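You operate a simulated robot arm through the tools that you are given. There is no shell and no other tool. Be economical: measure what you need, move in short steps, check, and stop when the job is done.

The job below is to be done with a simulated robot arm. You get a single attempt, and the scene is never put back.

TASK
Set the height gauge with the steel block, then put the block back.
Fine: one press of the set button; swing the arm aside again.

It is judged by the outcome, as a careful person would: the job done as asked, and still so three seconds after it is handed in. It fails if anything else is knocked over, pushed out of place, dropped, spilled or broken.

THE ROBOT
A 7-joint arm with a two-finger parallel gripper, fixed in place. Base frame: the origin is at the foot of the arm, x ahead of it, y to its left, z up; the work surface is at about z = 0. Lengths are in mm, angles in degrees, forces in N, time in s.
With the tool pointing down near the work surface it reaches from about 240 to 620 mm from the base axis. Its first joint turns from -66.0 to 66.0 degrees. Payload 2.6 kg.
The TCP is the grasp point between the finger pads, 30 mm short of the fingertips. In the tool frame z runs along the fingers and y along their closing line. The gripper opens to 94 mm. The fingers are 28 mm wide and 10 mm thick; the gripper's body (50 by 96 mm) begins 55 mm behind the TCP.
Orientation is told as [roll, pitch, yaw] about the base's x, y, z axes, in that order, counted from this pose: with the fingers straight down and closing along the base's y, the tool's x points along the base's -x, its y along +y and its z along -z.

THE INTERFACE
- The arm moves only by the tool apply_moves. Its argument "deltas" is a list of rows, each a list of 3 entries, a list of its own where there are three numbers: the shift along the tool's x, y, z in mm, then the turn, a rotation vector about the tool's x, y, z in degrees, then the opening in per cent of the stroke, from 0 (shut) to 100 (fully open). In form: [[[x, y, z], [rx, ry, rz], fingers], ...]. A call has 1 to 12 rows; each row is the pose to reach, as a shift and turn from the pose commanded when the call began, along the tool's axes at that moment. A row lasts 0.2 s, in which the tool goes at most 50 mm and 8.6 degrees; a call with a longer step from one row to the next is refused whole, and so is a gripper value outside its range. A pose out of reach is approached as far as the arm can. The call stops where the force on the tool passes 50 N (or 10 N more than at its start, if that is more) or the arm is blocked; 0.2 s more then pass. The fingers move at their own pace (about 72 mm/s each) and stop on an object; they squeeze with about 43 N. The grip force told is the motor's: it shows also when the fingers shut on nothing. Time passes only in rows, and 0.2 s behind the last, so rows that repeat a pose let the fingers close. The reply holds the time, the measured pose of the TCP, the force on the tool along the base axes, the opening and the grip force, in the units named above and with some noise, with the torque about the TCP (base axes, N m) and any sound that the robot's microphone picked up.
- Cameras (640 x 400 px; columns grow to the right, rows downward): "scene" is fixed at [44.6, 433.2, 580.4]; the picture's right is [-0.71, -0.71, 0.00], its down [-0.29, 0.29, -0.91] and it looks along [0.64, -0.65, -0.41] (base axes); focal length 293 px, centre (320, 200). "wrist" rides on the gripper at [76, 14, -103] in the tool frame; the picture's right is [-0.18, 0.98, 0.00], its down [-0.75, -0.14, -0.64] and it looks along [-0.63, -0.12, 0.77] (tool axes); focal length 243 px, centre (320, 200). There is no depth. A picture from a camera that has moved, and an enlarged one, comes with that camera's place and axes in the base frame and with its lens.
- grab_frame(camera): a new picture of that camera. It takes no simulated time.
- close_up(camera, box): a new picture of the part [left, top, right, bottom] of that camera's present view, enlarged. It takes no simulated time.
- finish_job(): hands the job in; it is judged then, once.

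Go step by step. Nothing tells you positions but the pictures and the camera data: compare them with the known pose of the tool, close in by small moves and look again before you grip or let go. The budget is 120 turns and 64 pictures, counting those below and the enlarged ones. Unless the task says otherwise, let go and move clear before handing in, and close with one line.

The tools are called after "Request:" as a command line: name --argument value ..., lists and objects as JSON in quotes. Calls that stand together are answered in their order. apply_moves: Moves the arm, as the interface text tells. Its arguments: {"type":"object","properties":{"deltas":{"type":"array"}},"required":["deltas"]} The other tools are called the same way: grab_frame (camera) takes a picture; close_up (camera, box) takes an enlarged picture of a part of a camera's view; finish_job () hands the job in.

At the start:

```text
clock: 0.0
tcp_pos: [360.3, 27.2, 417.7]
ee_rot: [0.0, 0.0, 0.0]
ft_force: [0.6, -0.9, 0.0]
wrist_torque: [-0.01, 0.01, 0.02]
width: 93.9
finger_force: 0.1
```

scene: 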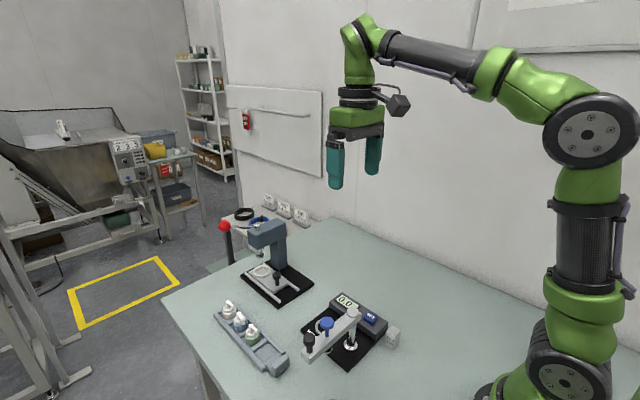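
wrist: 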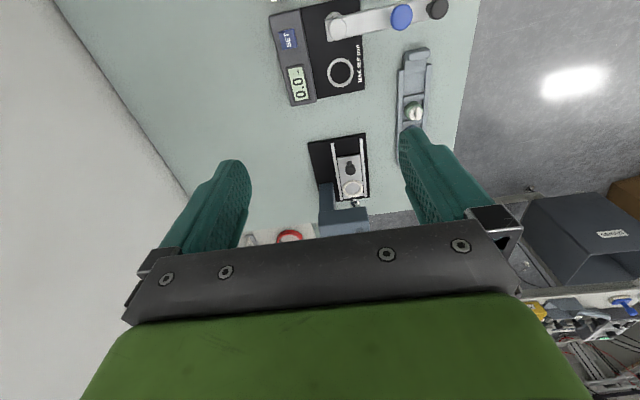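

I see a gauge with a display and SET button, a swing arm, a press-like device, and a rack. I'll enlarge these to find the steel block.

Request:
close_up --camera "scene" --box '[280, 270, 420, 380]'

Request:
close_up --camera "scene" --box '[200, 200, 330, 380]'

Request:
close_up --camera "wrist" --box '[260, 0, 460, 125]'

Request:
close_up --camera "wrist" --box '[280, 120, 440, 240]'

```text
3.64 times, centred on (350, 325) of scene
camera zoom: at [44.6, 433.2, 580.4], right [-0.71, -0.71, 0.0], down [-0.29, 0.29, -0.91], along [0.64, -0.65, -0.41], focal length 1064 px, centre (211, -254)
```

zoom: 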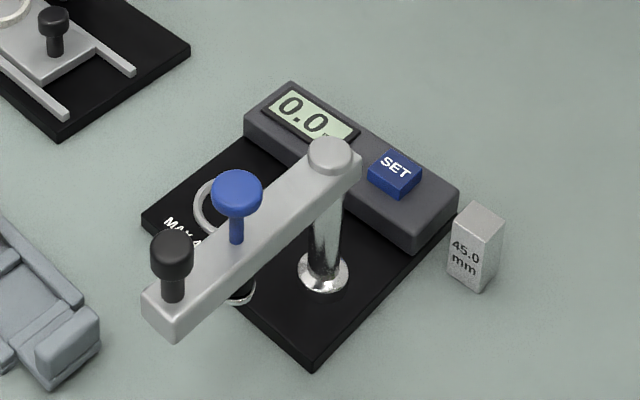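

```text
2.22 times, centred on (265, 290) of scene
camera zoom: at [44.6, 433.2, 580.4], right [-0.71, -0.71, 0.0], down [-0.29, 0.29, -0.91], along [0.64, -0.65, -0.41], focal length 650 px, centre (442, 0)
```

zoom: 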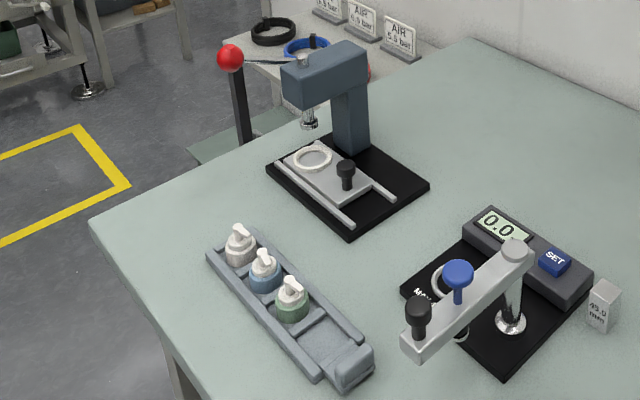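

```text
3.20 times, centred on (360, 62) of wrist
camera zoom: at [283.8, 42.9, 521.3], right [0.18, 0.98, 0.0], down [0.75, -0.14, 0.64], along [0.63, -0.12, -0.77], focal length 776 px, centre (192, 640)
```

zoom: 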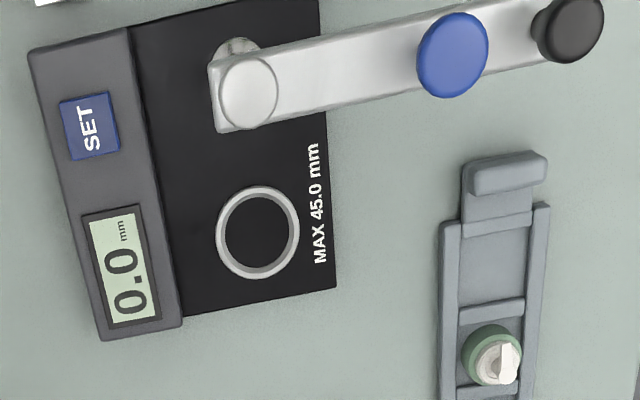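

```text
3.33 times, centred on (360, 180) of wrist
camera zoom: at [283.8, 42.9, 521.3], right [0.18, 0.98, 0.0], down [0.75, -0.14, 0.64], along [0.63, -0.12, -0.77], focal length 809 px, centre (187, 267)
```

zoom: 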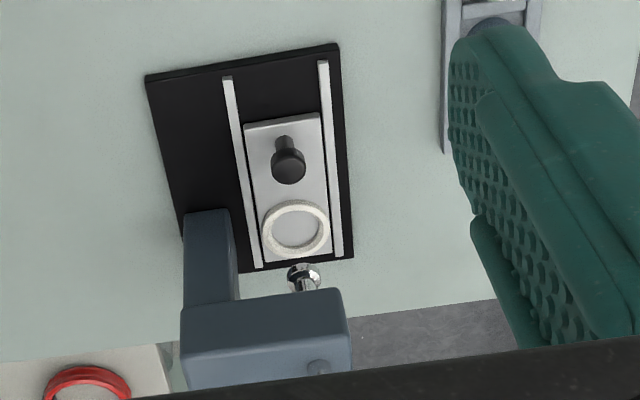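

The block (45.0 mm) stands at roughly (255, -22), with the gauge post near (323, 52), the ring near (400, 58) and the arm pointing along +y. I'll move back and down for a better wrist view.

Request:
apply_moves --deltas '[[[35, 0, 35], [0, 0, 0], 100], [[65, 0, 70], [0, 0, 0], 100], [[95, 0, 105], [0, 0, 0], 100], [[95, 0, 105], [0, 0, 0], 100]]'

Request:
grab_frame --camera "wrist"

```text
clock: 1.0
tcp_pos: [264.8, 28.3, 313.1]
ee_rot: [0.0, 0.0, -0.2]
ft_force: [-0.1, 0.1, 0.3]
wrist_torque: [-0.03, 0.0, 0.01]
width: 94.0
finger_force: 0.1
```

```text
57 pictures are left
camera wrist: at [188.7, 42.8, 414.9], right [0.19, 0.98, 0.0], down [0.75, -0.14, 0.64], along [0.63, -0.12, -0.77], focal length 243 px, centre (320, 200)
```

wrist: 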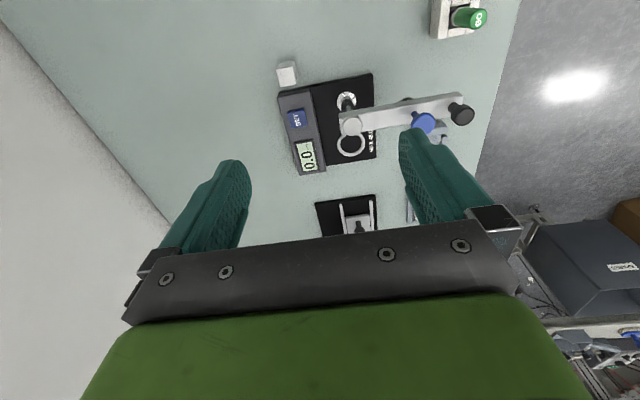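

The block and gauge are in view. I'll enlarge them.

Request:
close_up --camera "wrist" --box '[265, 50, 385, 185]'

Request:
close_up --camera "wrist" --box '[330, 70, 490, 170]'

```text
2.96 times, centred on (325, 118) of wrist
camera zoom: at [188.7, 42.8, 414.9], right [0.19, 0.98, 0.0], down [0.75, -0.14, 0.64], along [0.63, -0.12, -0.77], focal length 719 px, centre (305, 444)
```

zoom: 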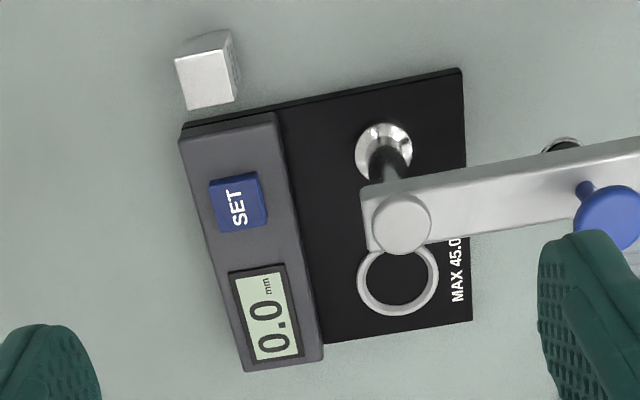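

```text
4.00 times, centred on (410, 120) of wrist
camera zoom: at [188.7, 42.8, 414.9], right [0.19, 0.98, 0.0], down [0.75, -0.14, 0.64], along [0.63, -0.12, -0.77], focal length 970 px, centre (-40, 520)
```

zoom: 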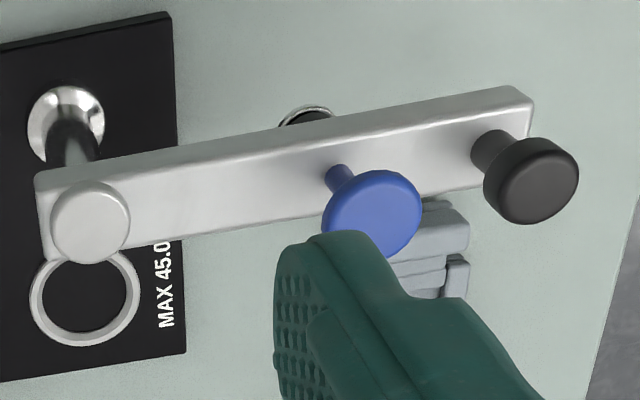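

The block top centre is about (266, -19), about 22 × 25 mm and aligned with the base axes. The ring is near (405, 60) and the post near (322, 60), about 113 high. I'll move above the block and check.

Request:
apply_moves --deltas '[[[0, -24, 40], [0, 0, 0], 100], [[0, -47, 80], [0, 0, 0], 100], [[0, -47, 125], [0, 0, 0], 100], [[0, -47, 170], [0, 0, 0], 100], [[0, -47, 200], [0, 0, 0], 100], [[0, -47, 200], [0, 0, 0], 100]]'

Request:
grab_frame --camera "wrist"

Request:
close_up --camera "scene" --box '[280, 250, 460, 390]'

```text
clock: 2.4
tcp_pos: [263.7, -19.2, 114.4]
ee_rot: [0.0, -0.1, 0.0]
ft_force: [-0.3, -1.1, -0.2]
wrist_torque: [0.0, -0.02, 0.01]
width: 94.0
finger_force: 0.0
```

```text
54 pictures are left
camera wrist: at [187.6, -4.5, 216.1], right [0.18, 0.98, 0.0], down [0.75, -0.14, 0.64], along [0.63, -0.12, -0.77], focal length 243 px, centre (320, 200)
```

wrist: 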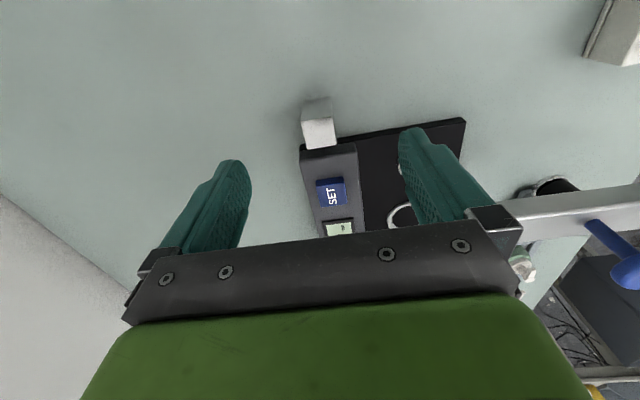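

```text
2.86 times, centred on (370, 320) of scene
camera zoom: at [44.6, 433.2, 580.4], right [-0.71, -0.71, 0.0], down [-0.29, 0.29, -0.91], along [0.64, -0.65, -0.41], focal length 836 px, centre (177, -143)
```

zoom: 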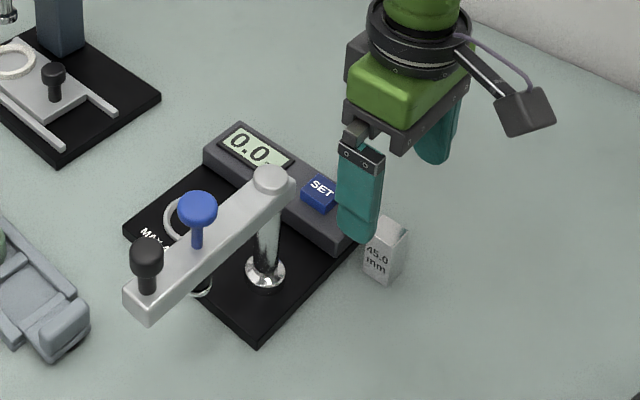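

The block lies between the fingers. I'll enlarge to refine its position.

Request:
close_up --camera "wrist" --box '[270, 80, 390, 155]'

```text
5.33 times, centred on (330, 118) of wrist
camera zoom: at [187.6, -4.5, 216.1], right [0.18, 0.98, 0.0], down [0.75, -0.14, 0.64], along [0.63, -0.12, -0.77], focal length 1294 px, centre (267, 640)
```

zoom: 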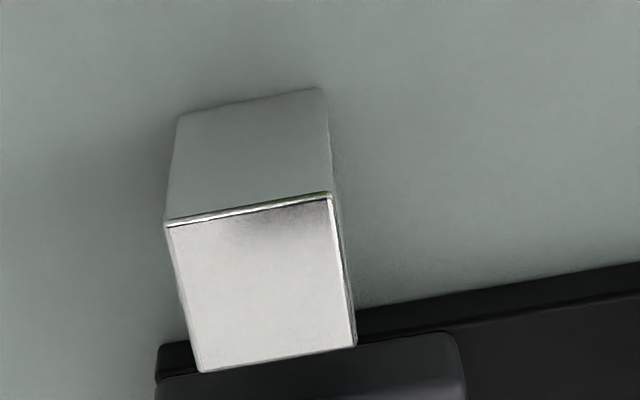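

The block centre is (265, -20), 23 mm square and aligned. I'm descending with the fingers open and then closing.

Request:
apply_moves --deltas '[[[-1.3, -0.8, 35], [0, 0, 0], 100], [[-1.3, -0.8, 60], [0, 0, 0], 100], [[-1.3, -0.8, 74], [0, 0, 0], 100], [[-1.3, -0.8, 74], [0, 0, 0], 100]]'

Request:
grab_frame --camera "wrist"

Request:
close_up --camera "scene" --box '[280, 250, 460, 390]'

```text
clock: 3.4
tcp_pos: [264.8, -19.1, 38.1]
ee_rot: [0.0, 0.0, -0.1]
ft_force: [-0.2, 0.5, -0.4]
wrist_torque: [-0.02, 0.0, -0.01]
width: 94.1
finger_force: 0.1
```

```text
51 pictures are left
camera wrist: at [189.2, -5.0, 141.6], right [0.18, 0.98, 0.0], down [0.75, -0.14, 0.64], along [0.63, -0.12, -0.77], focal length 243 px, centre (320, 200)
```

wrist: 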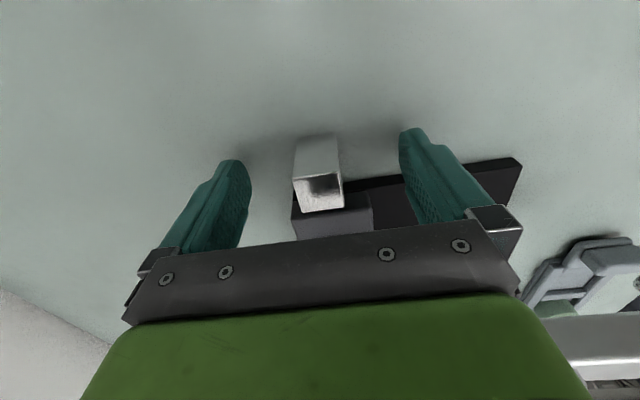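

```text
2.86 times, centred on (370, 320) of scene
camera zoom: at [44.6, 433.2, 580.4], right [-0.71, -0.71, 0.0], down [-0.29, 0.29, -0.91], along [0.64, -0.65, -0.41], focal length 836 px, centre (177, -143)
```

zoom: 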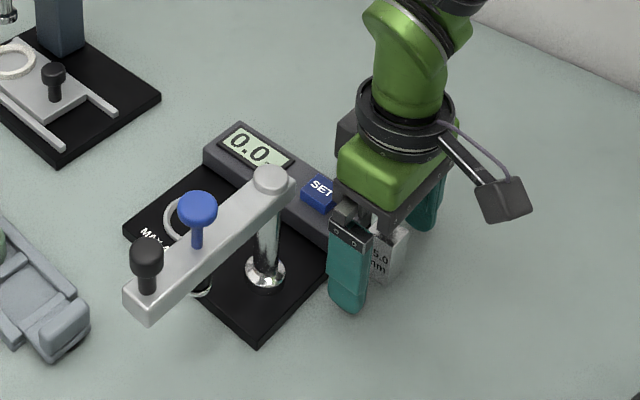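

I'm aligned with the block, so I'm closing the grip.

Request:
apply_moves --deltas '[[[0, 0, 0], [0, 0, 0], 15], [[0, 0, 0], [0, 0, 0], 15], [[0, 0, 0], [0, 0, 0], 15], [[0, 0, 0], [0, 0, 0], 15], [[0, 0, 0], [0, 0, 0], 15]]'

```text
clock: 4.6
tcp_pos: [265.8, -18.9, 39.1]
ee_rot: [0.1, 0.0, 0.0]
ft_force: [-0.3, -0.6, -0.8]
wrist_torque: [0.03, 0.0, -0.02]
width: 28.0
finger_force: 43.0
```

The fingers stopped at 28 mm, wider than I estimated, so I'll check before lifting.

Request:
close_up --camera "wrist" --box '[240, 100, 420, 230]'

Request:
close_up --camera "scene" --box '[340, 290, 430, 360]'

```text
3.08 times, centred on (330, 165) of wrist
camera zoom: at [189.3, -5.0, 141.9], right [0.18, 0.98, 0.0], down [0.75, -0.14, 0.64], along [0.63, -0.12, -0.77], focal length 746 px, centre (289, 308)
```

zoom: 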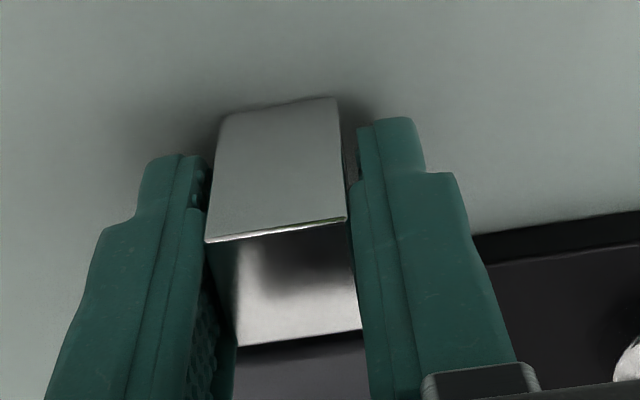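

```text
5.71 times, centred on (385, 325) of scene
camera zoom: at [44.6, 433.2, 580.4], right [-0.71, -0.71, 0.0], down [-0.29, 0.29, -0.91], along [0.64, -0.65, -0.41], focal length 1672 px, centre (-51, -514)
```

zoom: 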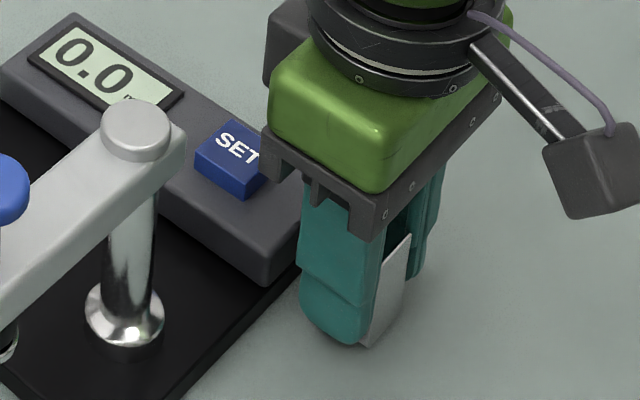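

The block looks straight and seated between the pads. I'll lift a little and check that it comes along.

Request:
apply_moves --deltas '[[[0, 0, -10], [0, 0, 0], 15], [[0, 0, -30], [0, 0, 0], 15], [[0, 0, -30], [0, 0, 0], 15]]'

Request:
close_up --camera "wrist" --box '[240, 100, 420, 230]'

Request:
close_up --camera "scene" --box '[280, 250, 460, 390]'

```text
clock: 5.4
tcp_pos: [265.7, -19.7, 68.4]
ee_rot: [0.1, 0.0, 0.0]
ft_force: [0.0, -0.3, -2.5]
wrist_torque: [0.03, 0.01, -0.01]
width: 27.7
finger_force: 42.7
```

```text
3.08 times, centred on (330, 165) of wrist
camera zoom: at [188.4, -4.9, 171.6], right [0.18, 0.98, 0.0], down [0.75, -0.14, 0.64], along [0.63, -0.12, -0.77], focal length 746 px, centre (289, 308)
```

zoom: 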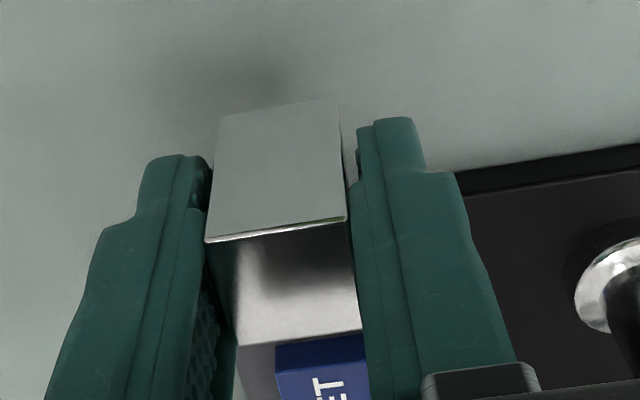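

```text
2.86 times, centred on (370, 320) of scene
camera zoom: at [44.6, 433.2, 580.4], right [-0.71, -0.71, 0.0], down [-0.29, 0.29, -0.91], along [0.64, -0.65, -0.41], focal length 836 px, centre (177, -143)
```

zoom: 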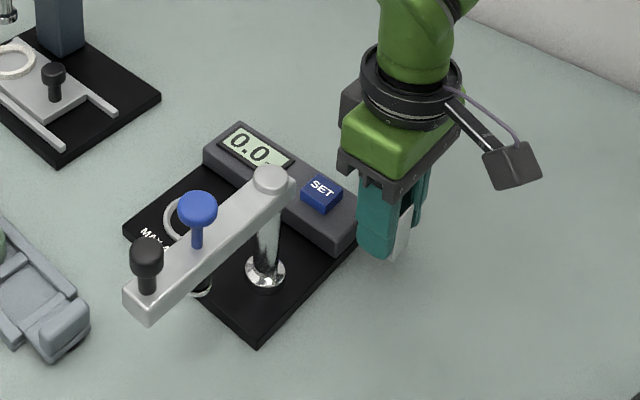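

The block is held. I'll raise it and go to an intermediate spot from which the wrist camera sees the ring past the fingers.

Request:
apply_moves --deltas '[[[0, 0, -40], [0, 0, 0], 15], [[0, 0, -80], [0, 0, 0], 15], [[0, 0, -122], [0, 0, 0], 15], [[-30, -20, -122], [0, 0, 0], 15], [[-60, -30, -122], [0, 0, 0], 15], [[-60, -30, -122], [0, 0, 0], 15]]'

Request:
grab_frame --camera "wrist"

Request:
close_up --camera "wrist" --box '[340, 70, 500, 200]'

```text
clock: 6.8
tcp_pos: [328.2, -50.5, 191.9]
ee_rot: [-0.1, 0.0, -0.1]
ft_force: [0.2, 0.6, -2.3]
wrist_torque: [0.03, -0.01, -0.01]
width: 28.0
finger_force: 42.8
```

```text
45 pictures are left
camera wrist: at [251.8, -35.0, 294.7], right [0.19, 0.98, 0.0], down [0.75, -0.14, 0.64], along [0.63, -0.12, -0.77], focal length 243 px, centre (320, 200)
```

wrist: 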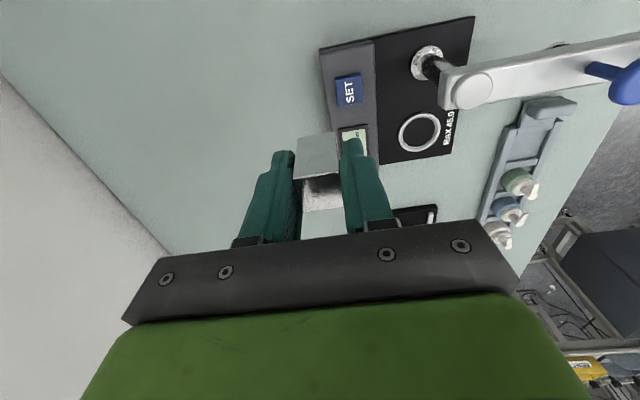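

```text
3.08 times, centred on (420, 135) of wrist
camera zoom: at [251.8, -35.0, 294.7], right [0.19, 0.98, 0.0], down [0.75, -0.14, 0.64], along [0.63, -0.12, -0.77], focal length 746 px, centre (12, 400)
```

zoom: 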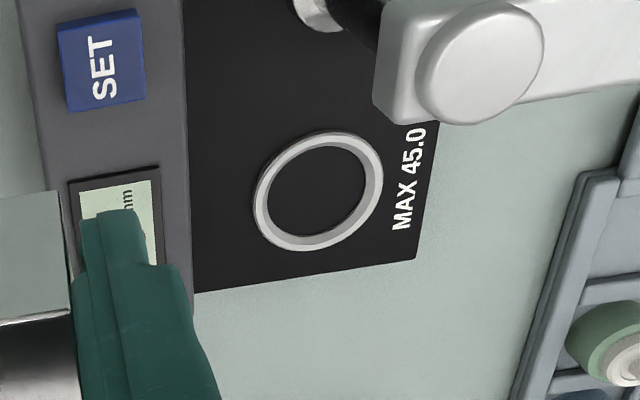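

The ring centre measures about (402, 61) and the post (322, 60.5). I'll carry the block above the ring.

Request:
apply_moves --deltas '[[[-30, 30, 0], [0, 0, 0], 15], [[-55, 65, 0], [0, 0, 0], 15], [[-75, 95, 0], [0, 0, 0], 15], [[-75, 111, 0], [0, 0, 0], 15], [[-75, 111, 0], [0, 0, 0], 15], [[-75, 111, 0], [0, 0, 0], 15]]'

Request:
close_up --camera "scene" --box '[260, 220, 420, 360]'

```text
clock: 8.2
tcp_pos: [403.6, 63.1, 190.5]
ee_rot: [-0.1, -0.1, 0.0]
ft_force: [-0.3, -0.5, -2.1]
wrist_torque: [0.01, 0.02, 0.02]
width: 27.8
finger_force: 42.8
```

```text
2.86 times, centred on (340, 290) of scene
camera zoom: at [44.6, 433.2, 580.4], right [-0.71, -0.71, 0.0], down [-0.29, 0.29, -0.91], along [0.64, -0.65, -0.41], focal length 836 px, centre (263, -57)
```

zoom: 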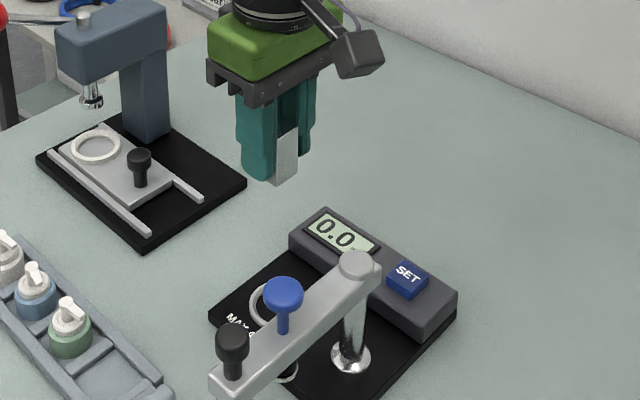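

I'm above the ring and descending to about 15 mm above contact.

Request:
apply_moves --deltas '[[[1, -1.5, 40], [0, 0, 0], 15], [[1, -1.5, 75], [0, 0, 0], 15], [[1, -1.5, 105], [0, 0, 0], 15], [[1, -1.5, 125], [0, 0, 0], 15], [[1, -1.5, 125], [0, 0, 0], 15]]'

Request:
grab_frame --camera "wrist"

Request:
close_up --camera "scene" --box '[260, 220, 420, 360]'

```text
clock: 9.4
tcp_pos: [399.4, 60.9, 64.3]
ee_rot: [0.0, 0.0, 0.0]
ft_force: [0.2, 0.5, -1.1]
wrist_torque: [-0.02, 0.01, 0.0]
width: 27.8
finger_force: 43.2
```

```text
42 pictures are left
camera wrist: at [323.0, 75.2, 168.6], right [0.18, 0.98, 0.0], down [0.75, -0.14, 0.64], along [0.63, -0.12, -0.77], focal length 243 px, centre (320, 200)
```

wrist: 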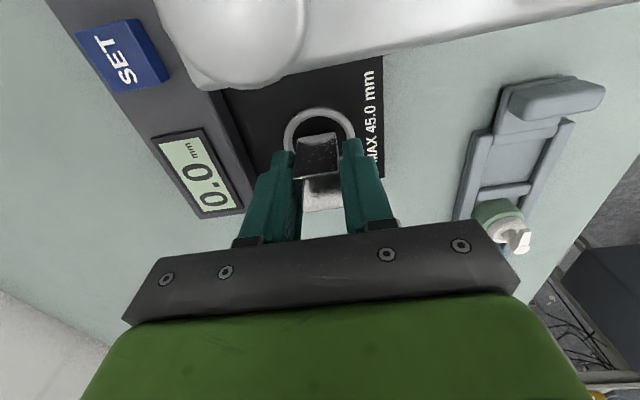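

```text
2.86 times, centred on (340, 290) of scene
camera zoom: at [44.6, 433.2, 580.4], right [-0.71, -0.71, 0.0], down [-0.29, 0.29, -0.91], along [0.64, -0.65, -0.41], focal length 836 px, centre (263, -57)
```

zoom: 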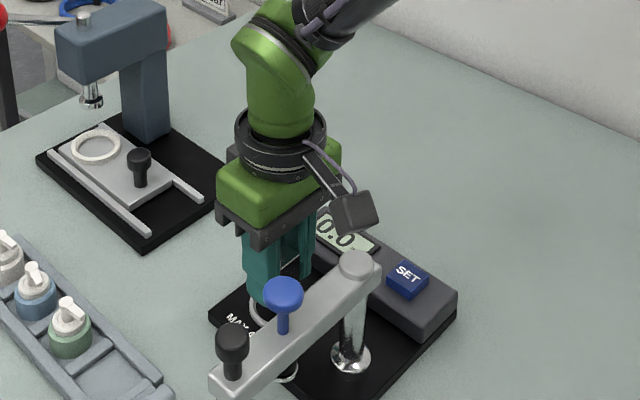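

The block is centred over the ring, so I'm lowering it slowly to contact.

Request:
apply_moves --deltas '[[[0, 0, 5], [0, 0, 0], 15], [[0, 0, 9], [0, 0, 0], 15], [[0, 0, 12], [0, 0, 0], 15], [[0, 0, 14], [0, 0, 0], 15], [[0, 0, 14], [0, 0, 0], 15]]'

Request:
close_up --camera "scene" --box '[300, 250, 380, 350]'

```text
clock: 10.6
tcp_pos: [401.1, 59.7, 51.8]
ee_rot: [0.0, 0.0, -0.1]
ft_force: [0.2, 1.0, -1.9]
wrist_torque: [0.02, 0.01, 0.01]
width: 27.9
finger_force: 42.9
```

```text
4.00 times, centred on (340, 300) of scene
camera zoom: at [44.6, 433.2, 580.4], right [-0.71, -0.71, 0.0], down [-0.29, 0.29, -0.91], along [0.64, -0.65, -0.41], focal length 1171 px, centre (240, -200)
```

zoom: 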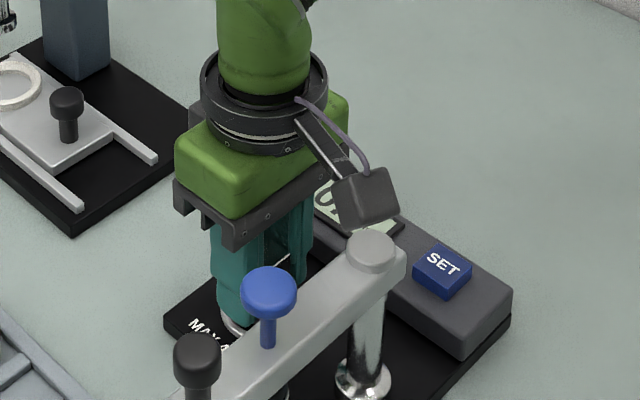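

No contact yet. I'm lowering in 1 mm steps.

Request:
apply_moves --deltas '[[[0, 0, 1], [0, 0, 0], 15], [[0, 0, 2], [0, 0, 0], 15], [[0, 0, 3], [0, 0, 0], 15], [[0, 0, 3], [0, 0, 0], 15]]'

```text
clock: 11.6
tcp_pos: [400.8, 60.0, 50.2]
ee_rot: [0.0, -0.2, 0.0]
ft_force: [-10.6, -1.3, 29.7]
wrist_torque: [0.0, 0.23, 0.01]
width: 27.9
finger_force: 43.2
```

Contact is at z≈50. I'll check that the block sits inside the ring.

Request:
apply_moves --deltas '[[[0, 0, -1.2], [0, 0, 0], 15], [[0, 0, -1.2], [0, 0, 0], 15]]'

Request:
close_up --camera "wrist" --box '[260, 90, 380, 220]'

Request:
close_up --camera "scene" --box '[310, 310, 380, 350]'

```text
clock: 12.2
tcp_pos: [400.9, 60.0, 49.3]
ee_rot: [0.0, 0.0, 0.0]
ft_force: [3.9, 2.0, 7.4]
wrist_torque: [0.09, -0.19, 0.02]
width: 28.0
finger_force: 43.6
```

```text
3.08 times, centred on (320, 155) of wrist
camera zoom: at [324.2, 74.3, 153.2], right [0.18, 0.98, 0.0], down [0.75, -0.14, 0.64], along [0.63, -0.12, -0.77], focal length 746 px, centre (320, 338)
```

zoom: 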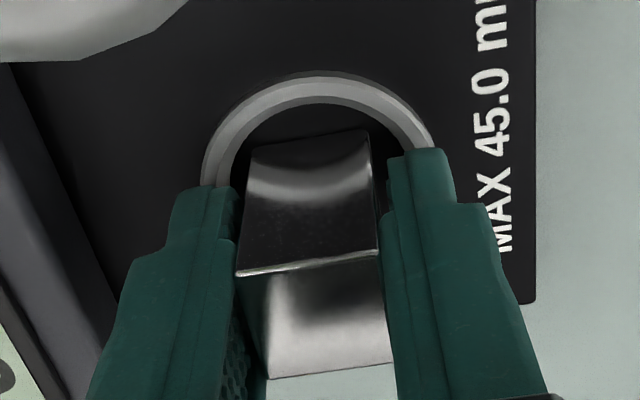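

```text
9.14 times, centred on (345, 330) of scene
camera zoom: at [44.5, 433.2, 580.4], right [-0.71, -0.71, 0.0], down [-0.29, 0.29, -0.91], along [0.64, -0.65, -0.41], focal length 2676 px, centre (91, -989)
```

zoom: 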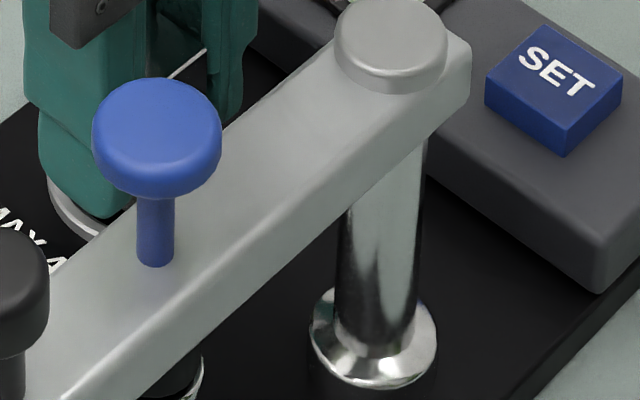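

The block is inside the ring on the plate. I'm releasing and rising straight up.

Request:
apply_moves --deltas '[[[0, 0, 0], [0, 0, 0], 35], [[0, 0, 0], [0, 0, 0], 50], [[0, 0, 0], [0, 0, 0], 50], [[0, 0, -15], [0, 0, 0], 50], [[0, 0, -50], [0, 0, 0], 50], [[0, 0, -100], [0, 0, 0], 50], [[0, 0, -140], [0, 0, 0], 50], [[0, 0, -140], [0, 0, 0], 50]]'

Request:
grab_frame --camera "wrist"

Request:
close_up --camera "scene" --box '[280, 260, 420, 380]'

```text
clock: 14.0
tcp_pos: [401.2, 58.5, 192.3]
ee_rot: [0.0, -0.1, 0.0]
ft_force: [0.6, 0.2, 0.4]
wrist_torque: [-0.01, 0.04, -0.03]
width: 47.0
finger_force: 0.0
```

```text
37 pictures are left
camera wrist: at [324.7, 73.8, 295.3], right [0.18, 0.98, 0.0], down [0.75, -0.14, 0.64], along [0.63, -0.12, -0.77], focal length 243 px, centre (320, 200)
```

wrist: 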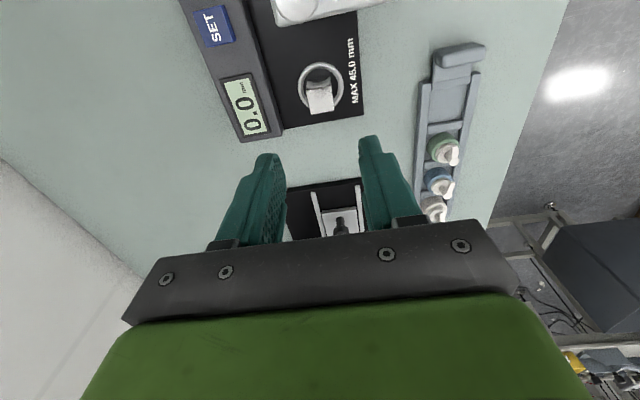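

```text
3.33 times, centred on (350, 320) of scene
camera zoom: at [44.6, 433.2, 580.4], right [-0.71, -0.71, 0.0], down [-0.29, 0.29, -0.91], along [0.64, -0.65, -0.41], focal length 976 px, centre (220, -200)
```

zoom: 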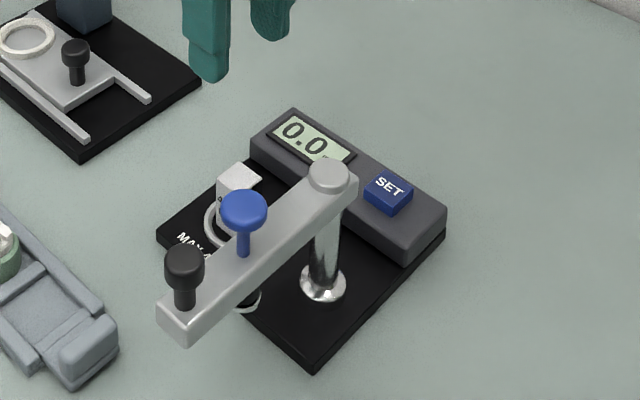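

The block is in the ring. Black handle top is near (322, 184, 139) and the arm points along +y. I'll straddle the handle with the fingers across the swing direction, so I'm turning yaw by +90° above it.

Request:
apply_moves --deltas '[[[7, 11, -20], [0, 0, -8.2], 50], [[14, 22, -25], [0, 0, -16.4], 50], [[22, 34, -25], [0, 0, -24.6], 50], [[29, 45, -25], [0, 0, -32.8], 50], [[36, 57, -25], [0, 0, -41], 50], [[43, 68, -25], [0, 0, -49.2], 50], [[50, 80, -25], [0, 0, -57.4], 50], [[57, 91, -25], [0, 0, -65.6], 50], [[64, 102, -25], [0, 0, -73.8], 50], [[72, 114, -25], [0, 0, -82], 50], [[79, 125, -25], [0, 0, -90], 50], [[79, 125, -25], [0, 0, -90], 50]]'

Request:
grab_frame --camera "wrist"

Request:
close_up --camera "scene" --box '[220, 200, 420, 380]'

```text
clock: 16.6
tcp_pos: [320.5, 184.0, 215.0]
ee_rot: [0.0, 0.0, 90.1]
ft_force: [-0.3, 1.3, -0.4]
wrist_torque: [0.03, -0.03, -0.03]
width: 47.1
finger_force: 0.1
```

```text
35 pictures are left
camera wrist: at [306.8, 108.4, 318.7], right [-0.98, 0.18, 0.0], down [0.14, 0.75, 0.64], along [0.12, 0.63, -0.77], focal length 243 px, centre (320, 200)
```

wrist: 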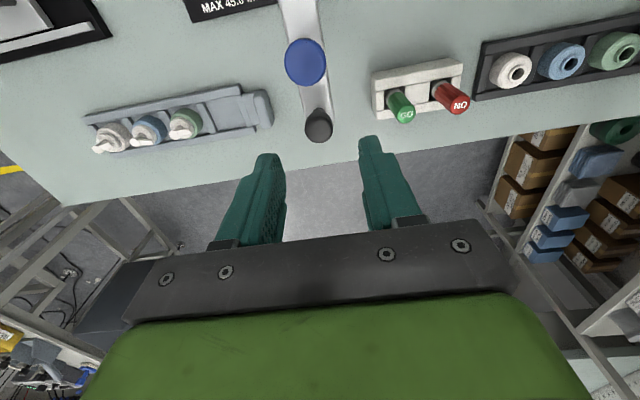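

```text
2.22 times, centred on (320, 290) of scene
camera zoom: at [44.6, 433.2, 580.4], right [-0.71, -0.71, 0.0], down [-0.29, 0.29, -0.91], along [0.64, -0.65, -0.41], focal length 650 px, centre (320, 0)
```

zoom: 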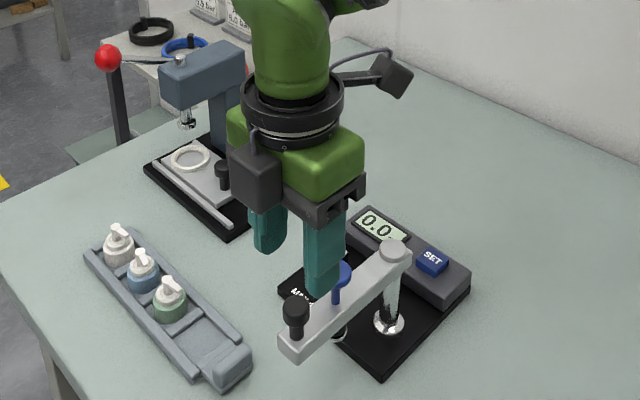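

The handle is under the TCP (about 321, 182), so I'm lowering to straddle it with the tips above the gauge arm.

Request:
apply_moves --deltas '[[[1.5, -0.5, 30], [0, 0, 0], 50], [[1.5, -0.5, 50], [0, 0, 0], 50], [[1.5, -0.5, 66], [0, 0, 0], 50], [[1.5, -0.5, 66], [0, 0, 0], 50]]'

Request:
close_up --camera "wrist" --box '[220, 60, 420, 250]'

Request:
close_up --camera "scene" --box '[270, 260, 420, 380]'

```text
clock: 17.6
tcp_pos: [321.4, 183.7, 148.8]
ee_rot: [0.0, 0.0, 90.1]
ft_force: [0.7, 0.2, -0.1]
wrist_torque: [0.0, 0.0, 0.02]
width: 47.0
finger_force: 0.1
```

```text
2.11 times, centred on (320, 155) of wrist
camera zoom: at [307.3, 107.2, 251.5], right [-0.98, 0.18, 0.0], down [0.14, 0.75, 0.64], along [0.12, 0.63, -0.77], focal length 511 px, centre (320, 295)
```

zoom: 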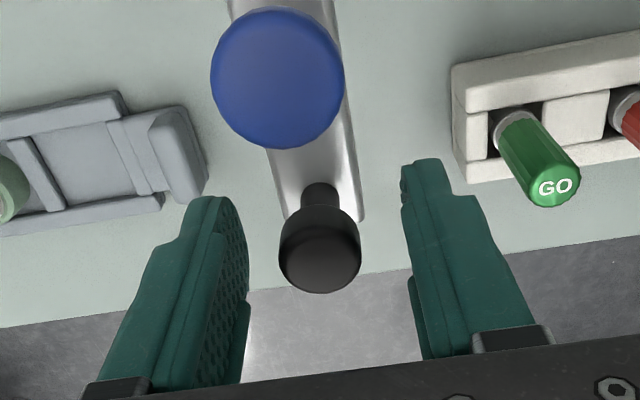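

```text
3.33 times, centred on (345, 320) of scene
camera zoom: at [44.6, 433.2, 580.4], right [-0.71, -0.71, 0.0], down [-0.29, 0.29, -0.91], along [0.64, -0.65, -0.41], focal length 976 px, centre (237, -200)
```

zoom: 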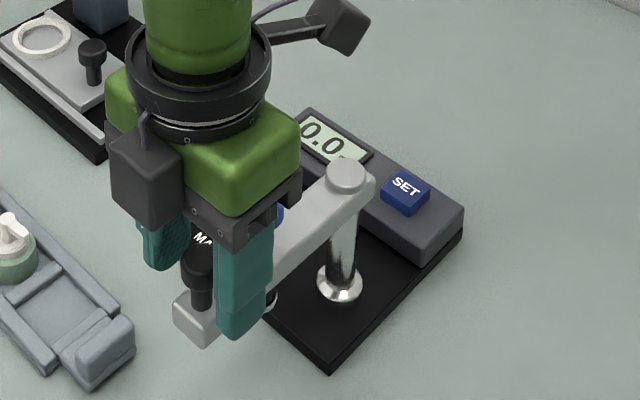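

The handle sits between the fingers. I'll narrow the gap and swing the arm 45° clockwise along its arc, then check foot height against the block.

Request:
apply_moves --deltas '[[[0, 0, 0], [0, 0, 0], 36], [[0, 0, 0], [0, 0, 0], 36], [[1.04, -15.9, 0], [0, 0, 7.5], 36], [[4.16, -31.6, 0], [0, 0, 15], 36], [[9.3, -46.7, 0], [0, 0, 22.5], 36], [[16.3, -61, 0], [0, 0, 30], 36], [[25.2, -74.3, 0], [0, 0, 37.5], 36], [[35.7, -86.3, 0], [0, 0, 45], 36], [[35.7, -86.3, 0], [0, 0, 45], 36]]'

Request:
grab_frame --camera "wrist"

Request:
close_up --camera "scene" --box '[260, 250, 420, 370]'

```text
clock: 19.6
tcp_pos: [408.8, 146.6, 149.7]
ee_rot: [0.0, 0.0, 44.8]
ft_force: [-0.4, -0.8, -0.4]
wrist_torque: [-0.01, -0.03, -0.04]
width: 34.1
finger_force: 0.1
```

```text
31 pictures are left
camera wrist: at [344.1, 104.0, 252.3], right [-0.56, 0.83, 0.0], down [0.63, 0.43, 0.64], along [0.53, 0.36, -0.77], focal length 243 px, centre (320, 200)
```

wrist: 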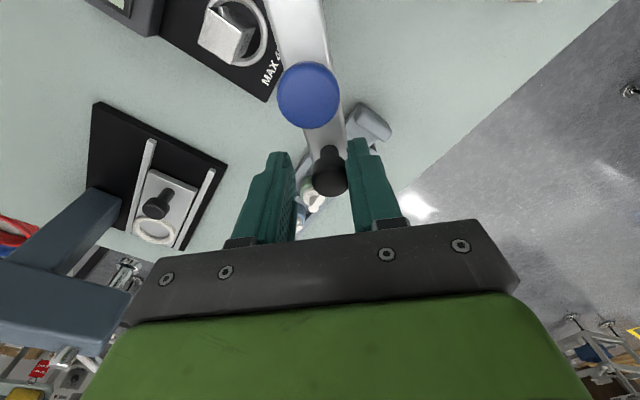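

```text
3.33 times, centred on (340, 310) of scene
camera zoom: at [44.6, 433.2, 580.4], right [-0.71, -0.71, 0.0], down [-0.29, 0.29, -0.91], along [0.64, -0.65, -0.41], focal length 976 px, centre (253, -167)
```

zoom: 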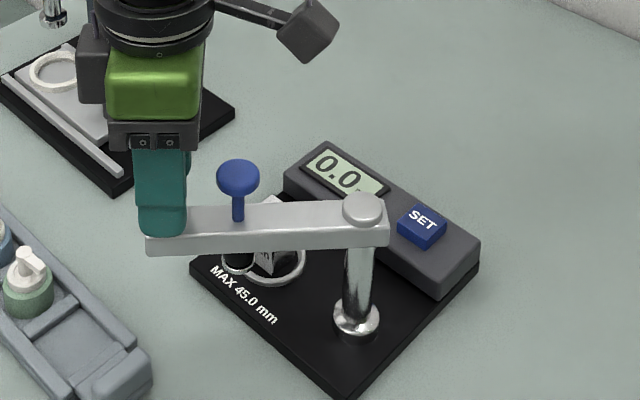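

The arm swung freely to about 45°. I'll zoom in on the foot and the block.

Request:
close_up --camera "scene" --box '[305, 285, 365, 335]'

```text
8.00 times, centred on (335, 310) of scene
camera zoom: at [44.6, 433.2, 580.4], right [-0.71, -0.71, 0.0], down [-0.29, 0.29, -0.91], along [0.64, -0.65, -0.41], focal length 2342 px, centre (200, -680)
```

zoom: 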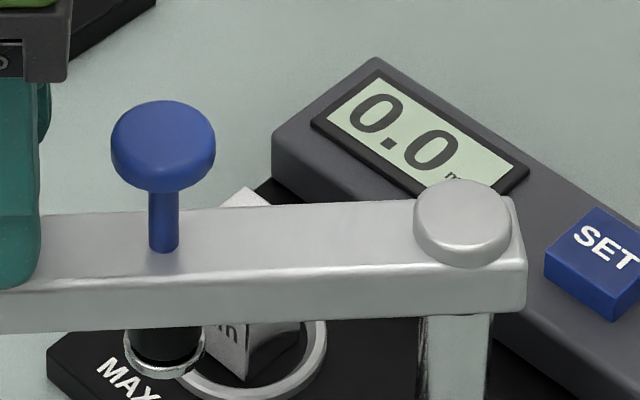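

The foot (bottom at about z 65–70) sits clearly above the block top (about 56), so it will pass over. I'll swing on to near the end.

Request:
apply_moves --deltas '[[[1.04, -15.9, 0], [0, 0, 7.5], 36], [[4.16, -31.6, 0], [0, 0, 15], 36], [[9.3, -46.7, 0], [0, 0, 22.5], 36], [[16.3, -61, 0], [0, 0, 30], 36], [[25.2, -74.3, 0], [0, 0, 37.5], 36], [[33.5, -84, 0], [0, 0, 43.5], 36], [[33.5, -84, 0], [0, 0, 43.5], 36]]'

Request:
grab_frame --camera "wrist"

Request:
close_up --camera "scene" --box '[280, 240, 400, 350]'

```text
clock: 21.2
tcp_pos: [442.4, 65.3, 151.0]
ee_rot: [-0.1, 0.0, 1.4]
ft_force: [-0.3, 0.7, 0.5]
wrist_torque: [0.01, -0.03, 0.0]
width: 33.6
finger_force: 0.1
```

```text
28 pictures are left
camera wrist: at [366.3, 77.9, 253.1], right [0.16, 0.99, 0.0], down [0.76, -0.12, 0.64], along [0.63, -0.1, -0.77], focal length 243 px, centre (320, 200)
```

wrist: 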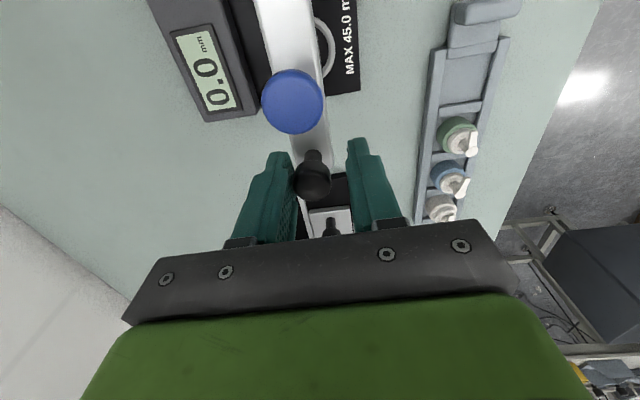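

```text
3.64 times, centred on (340, 295) of scene
camera zoom: at [44.6, 433.2, 580.4], right [-0.71, -0.71, 0.0], down [-0.29, 0.29, -0.91], along [0.64, -0.65, -0.41], focal length 1064 px, centre (247, -146)
```

zoom: 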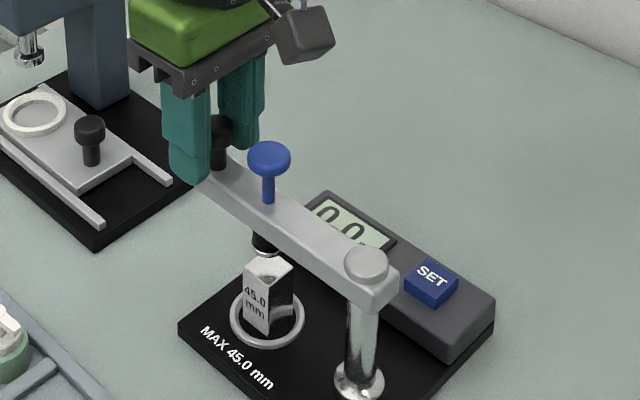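

The foot is now over the block, with the blue knob at about (400, 60). I'll rise clear of the handle and look at the display.

Request:
apply_moves --deltas '[[[0, 3, 0], [0, 0, 0], 45], [[0, 3, 0], [0, 0, 0], 45], [[0, 3, -40], [0, 0, 0], 45], [[0, 3, -75], [0, 0, 0], 45], [[0, 3, -75], [0, 0, 0], 45]]'

Request:
grab_frame --camera "wrist"

Request:
close_up --camera "scene" --box '[300, 260, 390, 340]'

```text
clock: 22.4
tcp_pos: [443.7, 67.3, 224.4]
ee_rot: [0.0, 0.0, 1.4]
ft_force: [0.4, 0.0, 0.1]
wrist_torque: [0.0, 0.0, 0.0]
width: 42.4
finger_force: 0.0
```

```text
26 pictures are left
camera wrist: at [366.5, 79.1, 327.1], right [0.16, 0.99, 0.0], down [0.76, -0.12, 0.64], along [0.63, -0.1, -0.77], focal length 243 px, centre (320, 200)
```

wrist: 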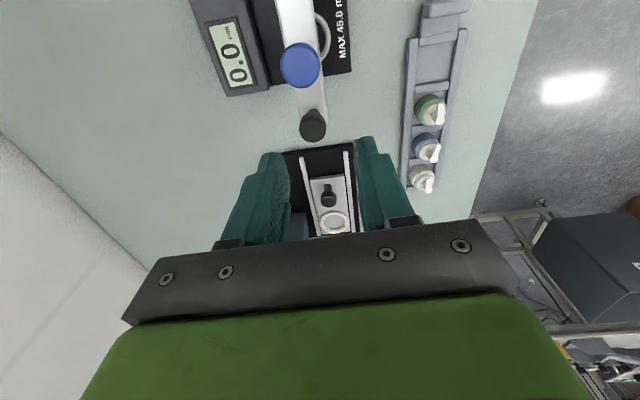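

```text
5.00 times, centred on (345, 300) of scene
camera zoom: at [44.6, 433.2, 580.4], right [-0.71, -0.71, 0.0], down [-0.29, 0.29, -0.91], along [0.64, -0.65, -0.41], focal length 1464 px, centre (195, -300)
```

zoom: 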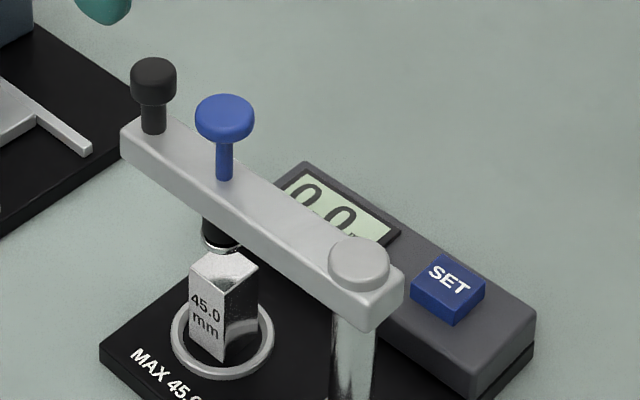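

The foot hangs about 8 mm above the block and the display reads 0.0, so the blue plunger must be pressed onto the block. I'll go above the blue knob (401, 60) with the fingers shut.

Request:
apply_moves --deltas '[[[20, -3, 0], [0, 0, 1.4], 20], [[43, -6.3, 0], [0, 0, 1.4], 0], [[43, -6.3, 15], [0, 0, 1.4], 0], [[43, -6.3, 30], [0, 0, 1.4], 0], [[43, -6.3, 44], [0, 0, 1.4], 0], [[43, -6.3, 44], [0, 0, 1.4], 0]]'

Request:
close_up --camera "wrist" --box '[200, 0, 440, 220]'

Request:
close_up --camera "scene" --box '[280, 220, 400, 340]'

```text
clock: 23.8
tcp_pos: [400.0, 60.6, 180.7]
ee_rot: [0.0, 0.0, 0.1]
ft_force: [0.2, 0.1, 0.3]
wrist_torque: [0.01, 0.0, -0.01]
width: 0.2
finger_force: 32.9
```

```text
1.82 times, centred on (320, 110) of wrist
camera zoom: at [324.3, 74.7, 283.2], right [0.18, 0.98, 0.0], down [0.75, -0.14, 0.64], along [0.63, -0.12, -0.77], focal length 441 px, centre (320, 364)
```

zoom: 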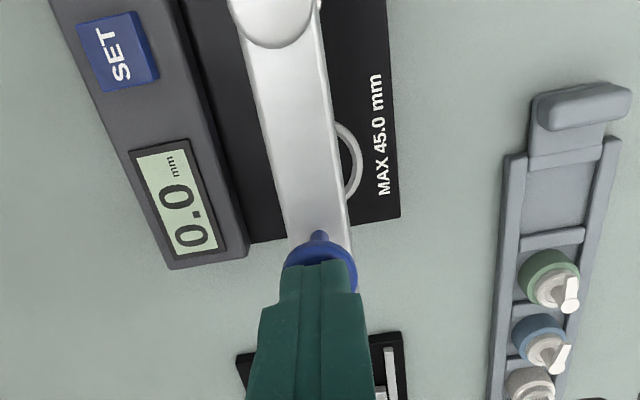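

```text
3.33 times, centred on (340, 280) of scene
camera zoom: at [44.6, 433.2, 580.4], right [-0.71, -0.71, 0.0], down [-0.29, 0.29, -0.91], along [0.64, -0.65, -0.41], focal length 976 px, centre (253, -67)
```

zoom: 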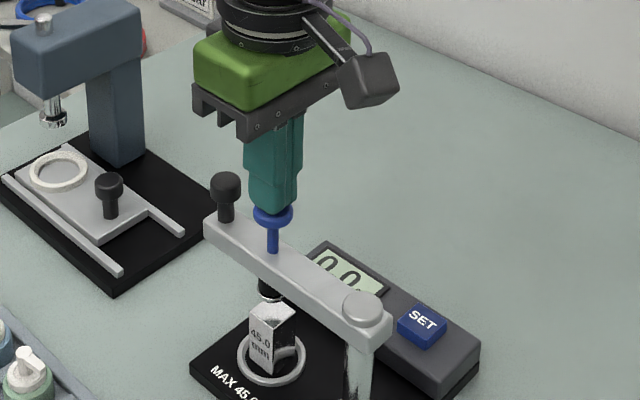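

The fingertips are centred over the blue knob. I'm descending gently to contact.

Request:
apply_moves --deltas '[[[0, 0, 3], [0, 0, 0], 0], [[0, 0, 6], [0, 0, 0], 0], [[0, 0, 9], [0, 0, 0], 0], [[0, 0, 11], [0, 0, 0], 0], [[0, 0, 13], [0, 0, 0], 0], [[0, 0, 15], [0, 0, 0], 0], [[0, 0, 15], [0, 0, 0], 0]]'

```text
clock: 25.4
tcp_pos: [400.4, 61.2, 165.7]
ee_rot: [0.0, -0.1, 0.1]
ft_force: [-1.1, -0.3, 1.0]
wrist_torque: [-0.02, 0.03, -0.05]
width: 0.0
finger_force: 33.1
```

Request:
apply_moves --deltas '[[[0, 0, 1.5], [0, 0, 0], 0], [[0, 0, 3], [0, 0, 0], 0], [[0, 0, 4.5], [0, 0, 0], 0], [[0, 0, 4.5], [0, 0, 0], 0]]'

Request:
close_up --camera "scene" --box '[300, 250, 390, 340]'

```text
clock: 26.4
tcp_pos: [401.1, 60.2, 162.5]
ee_rot: [0.0, 0.0, 0.1]
ft_force: [1.7, -0.1, 3.3]
wrist_torque: [-0.04, -0.02, -0.02]
width: 0.1
finger_force: 33.2
```

```text
4.44 times, centred on (345, 295) of scene
camera zoom: at [44.6, 433.2, 580.4], right [-0.71, -0.71, 0.0], down [-0.29, 0.29, -0.91], along [0.64, -0.65, -0.41], focal length 1301 px, centre (209, -222)
```

zoom: 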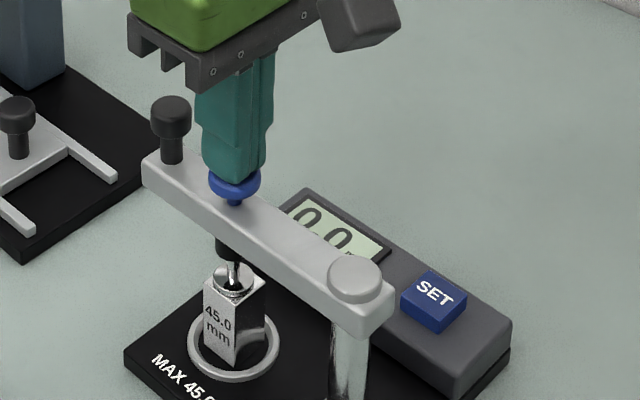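

The plunger has gone down and its foot appears to be on the block. I'll press a little more to confirm contact.

Request:
apply_moves --deltas '[[[0, 0, 1], [0, 0, 0], 0], [[0, 0, 2], [0, 0, 0], 0], [[0, 0, 2], [0, 0, 0], 0]]'

```text
clock: 27.2
tcp_pos: [400.3, 61.3, 160.3]
ee_rot: [0.0, -0.1, 0.1]
ft_force: [2.5, 1.0, 3.0]
wrist_torque: [0.02, -0.06, 0.02]
width: 0.0
finger_force: 33.0
```

Request:
apply_moves --deltas '[[[0, 0, 1], [0, 0, 0], 0], [[0, 0, 2], [0, 0, 0], 0], [[0, 0, 3], [0, 0, 0], 0], [[0, 0, 3], [0, 0, 0], 0]]'

Request:
close_up --camera "scene" --box '[310, 270, 380, 330]'

```text
clock: 28.2
tcp_pos: [400.0, 59.9, 155.7]
ee_rot: [-0.1, 0.1, 0.0]
ft_force: [-3.0, -0.1, 3.7]
wrist_torque: [-0.02, 0.05, -0.01]
width: 0.1
finger_force: 32.8
heard: click
```

```text
6.67 times, centred on (345, 300) of scene
camera zoom: at [44.5, 433.2, 580.4], right [-0.71, -0.71, 0.0], down [-0.29, 0.29, -0.91], along [0.64, -0.65, -0.41], focal length 1951 px, centre (153, -467)
```

zoom: 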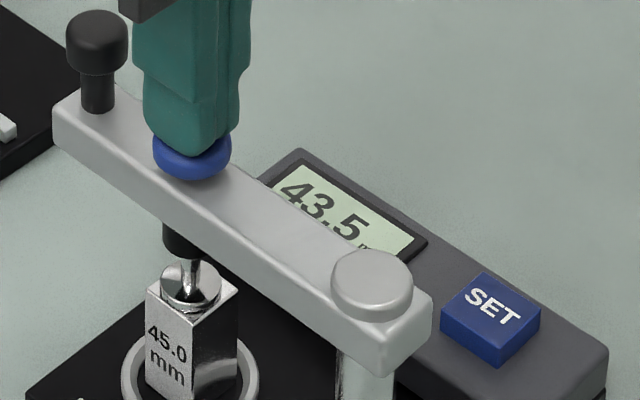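

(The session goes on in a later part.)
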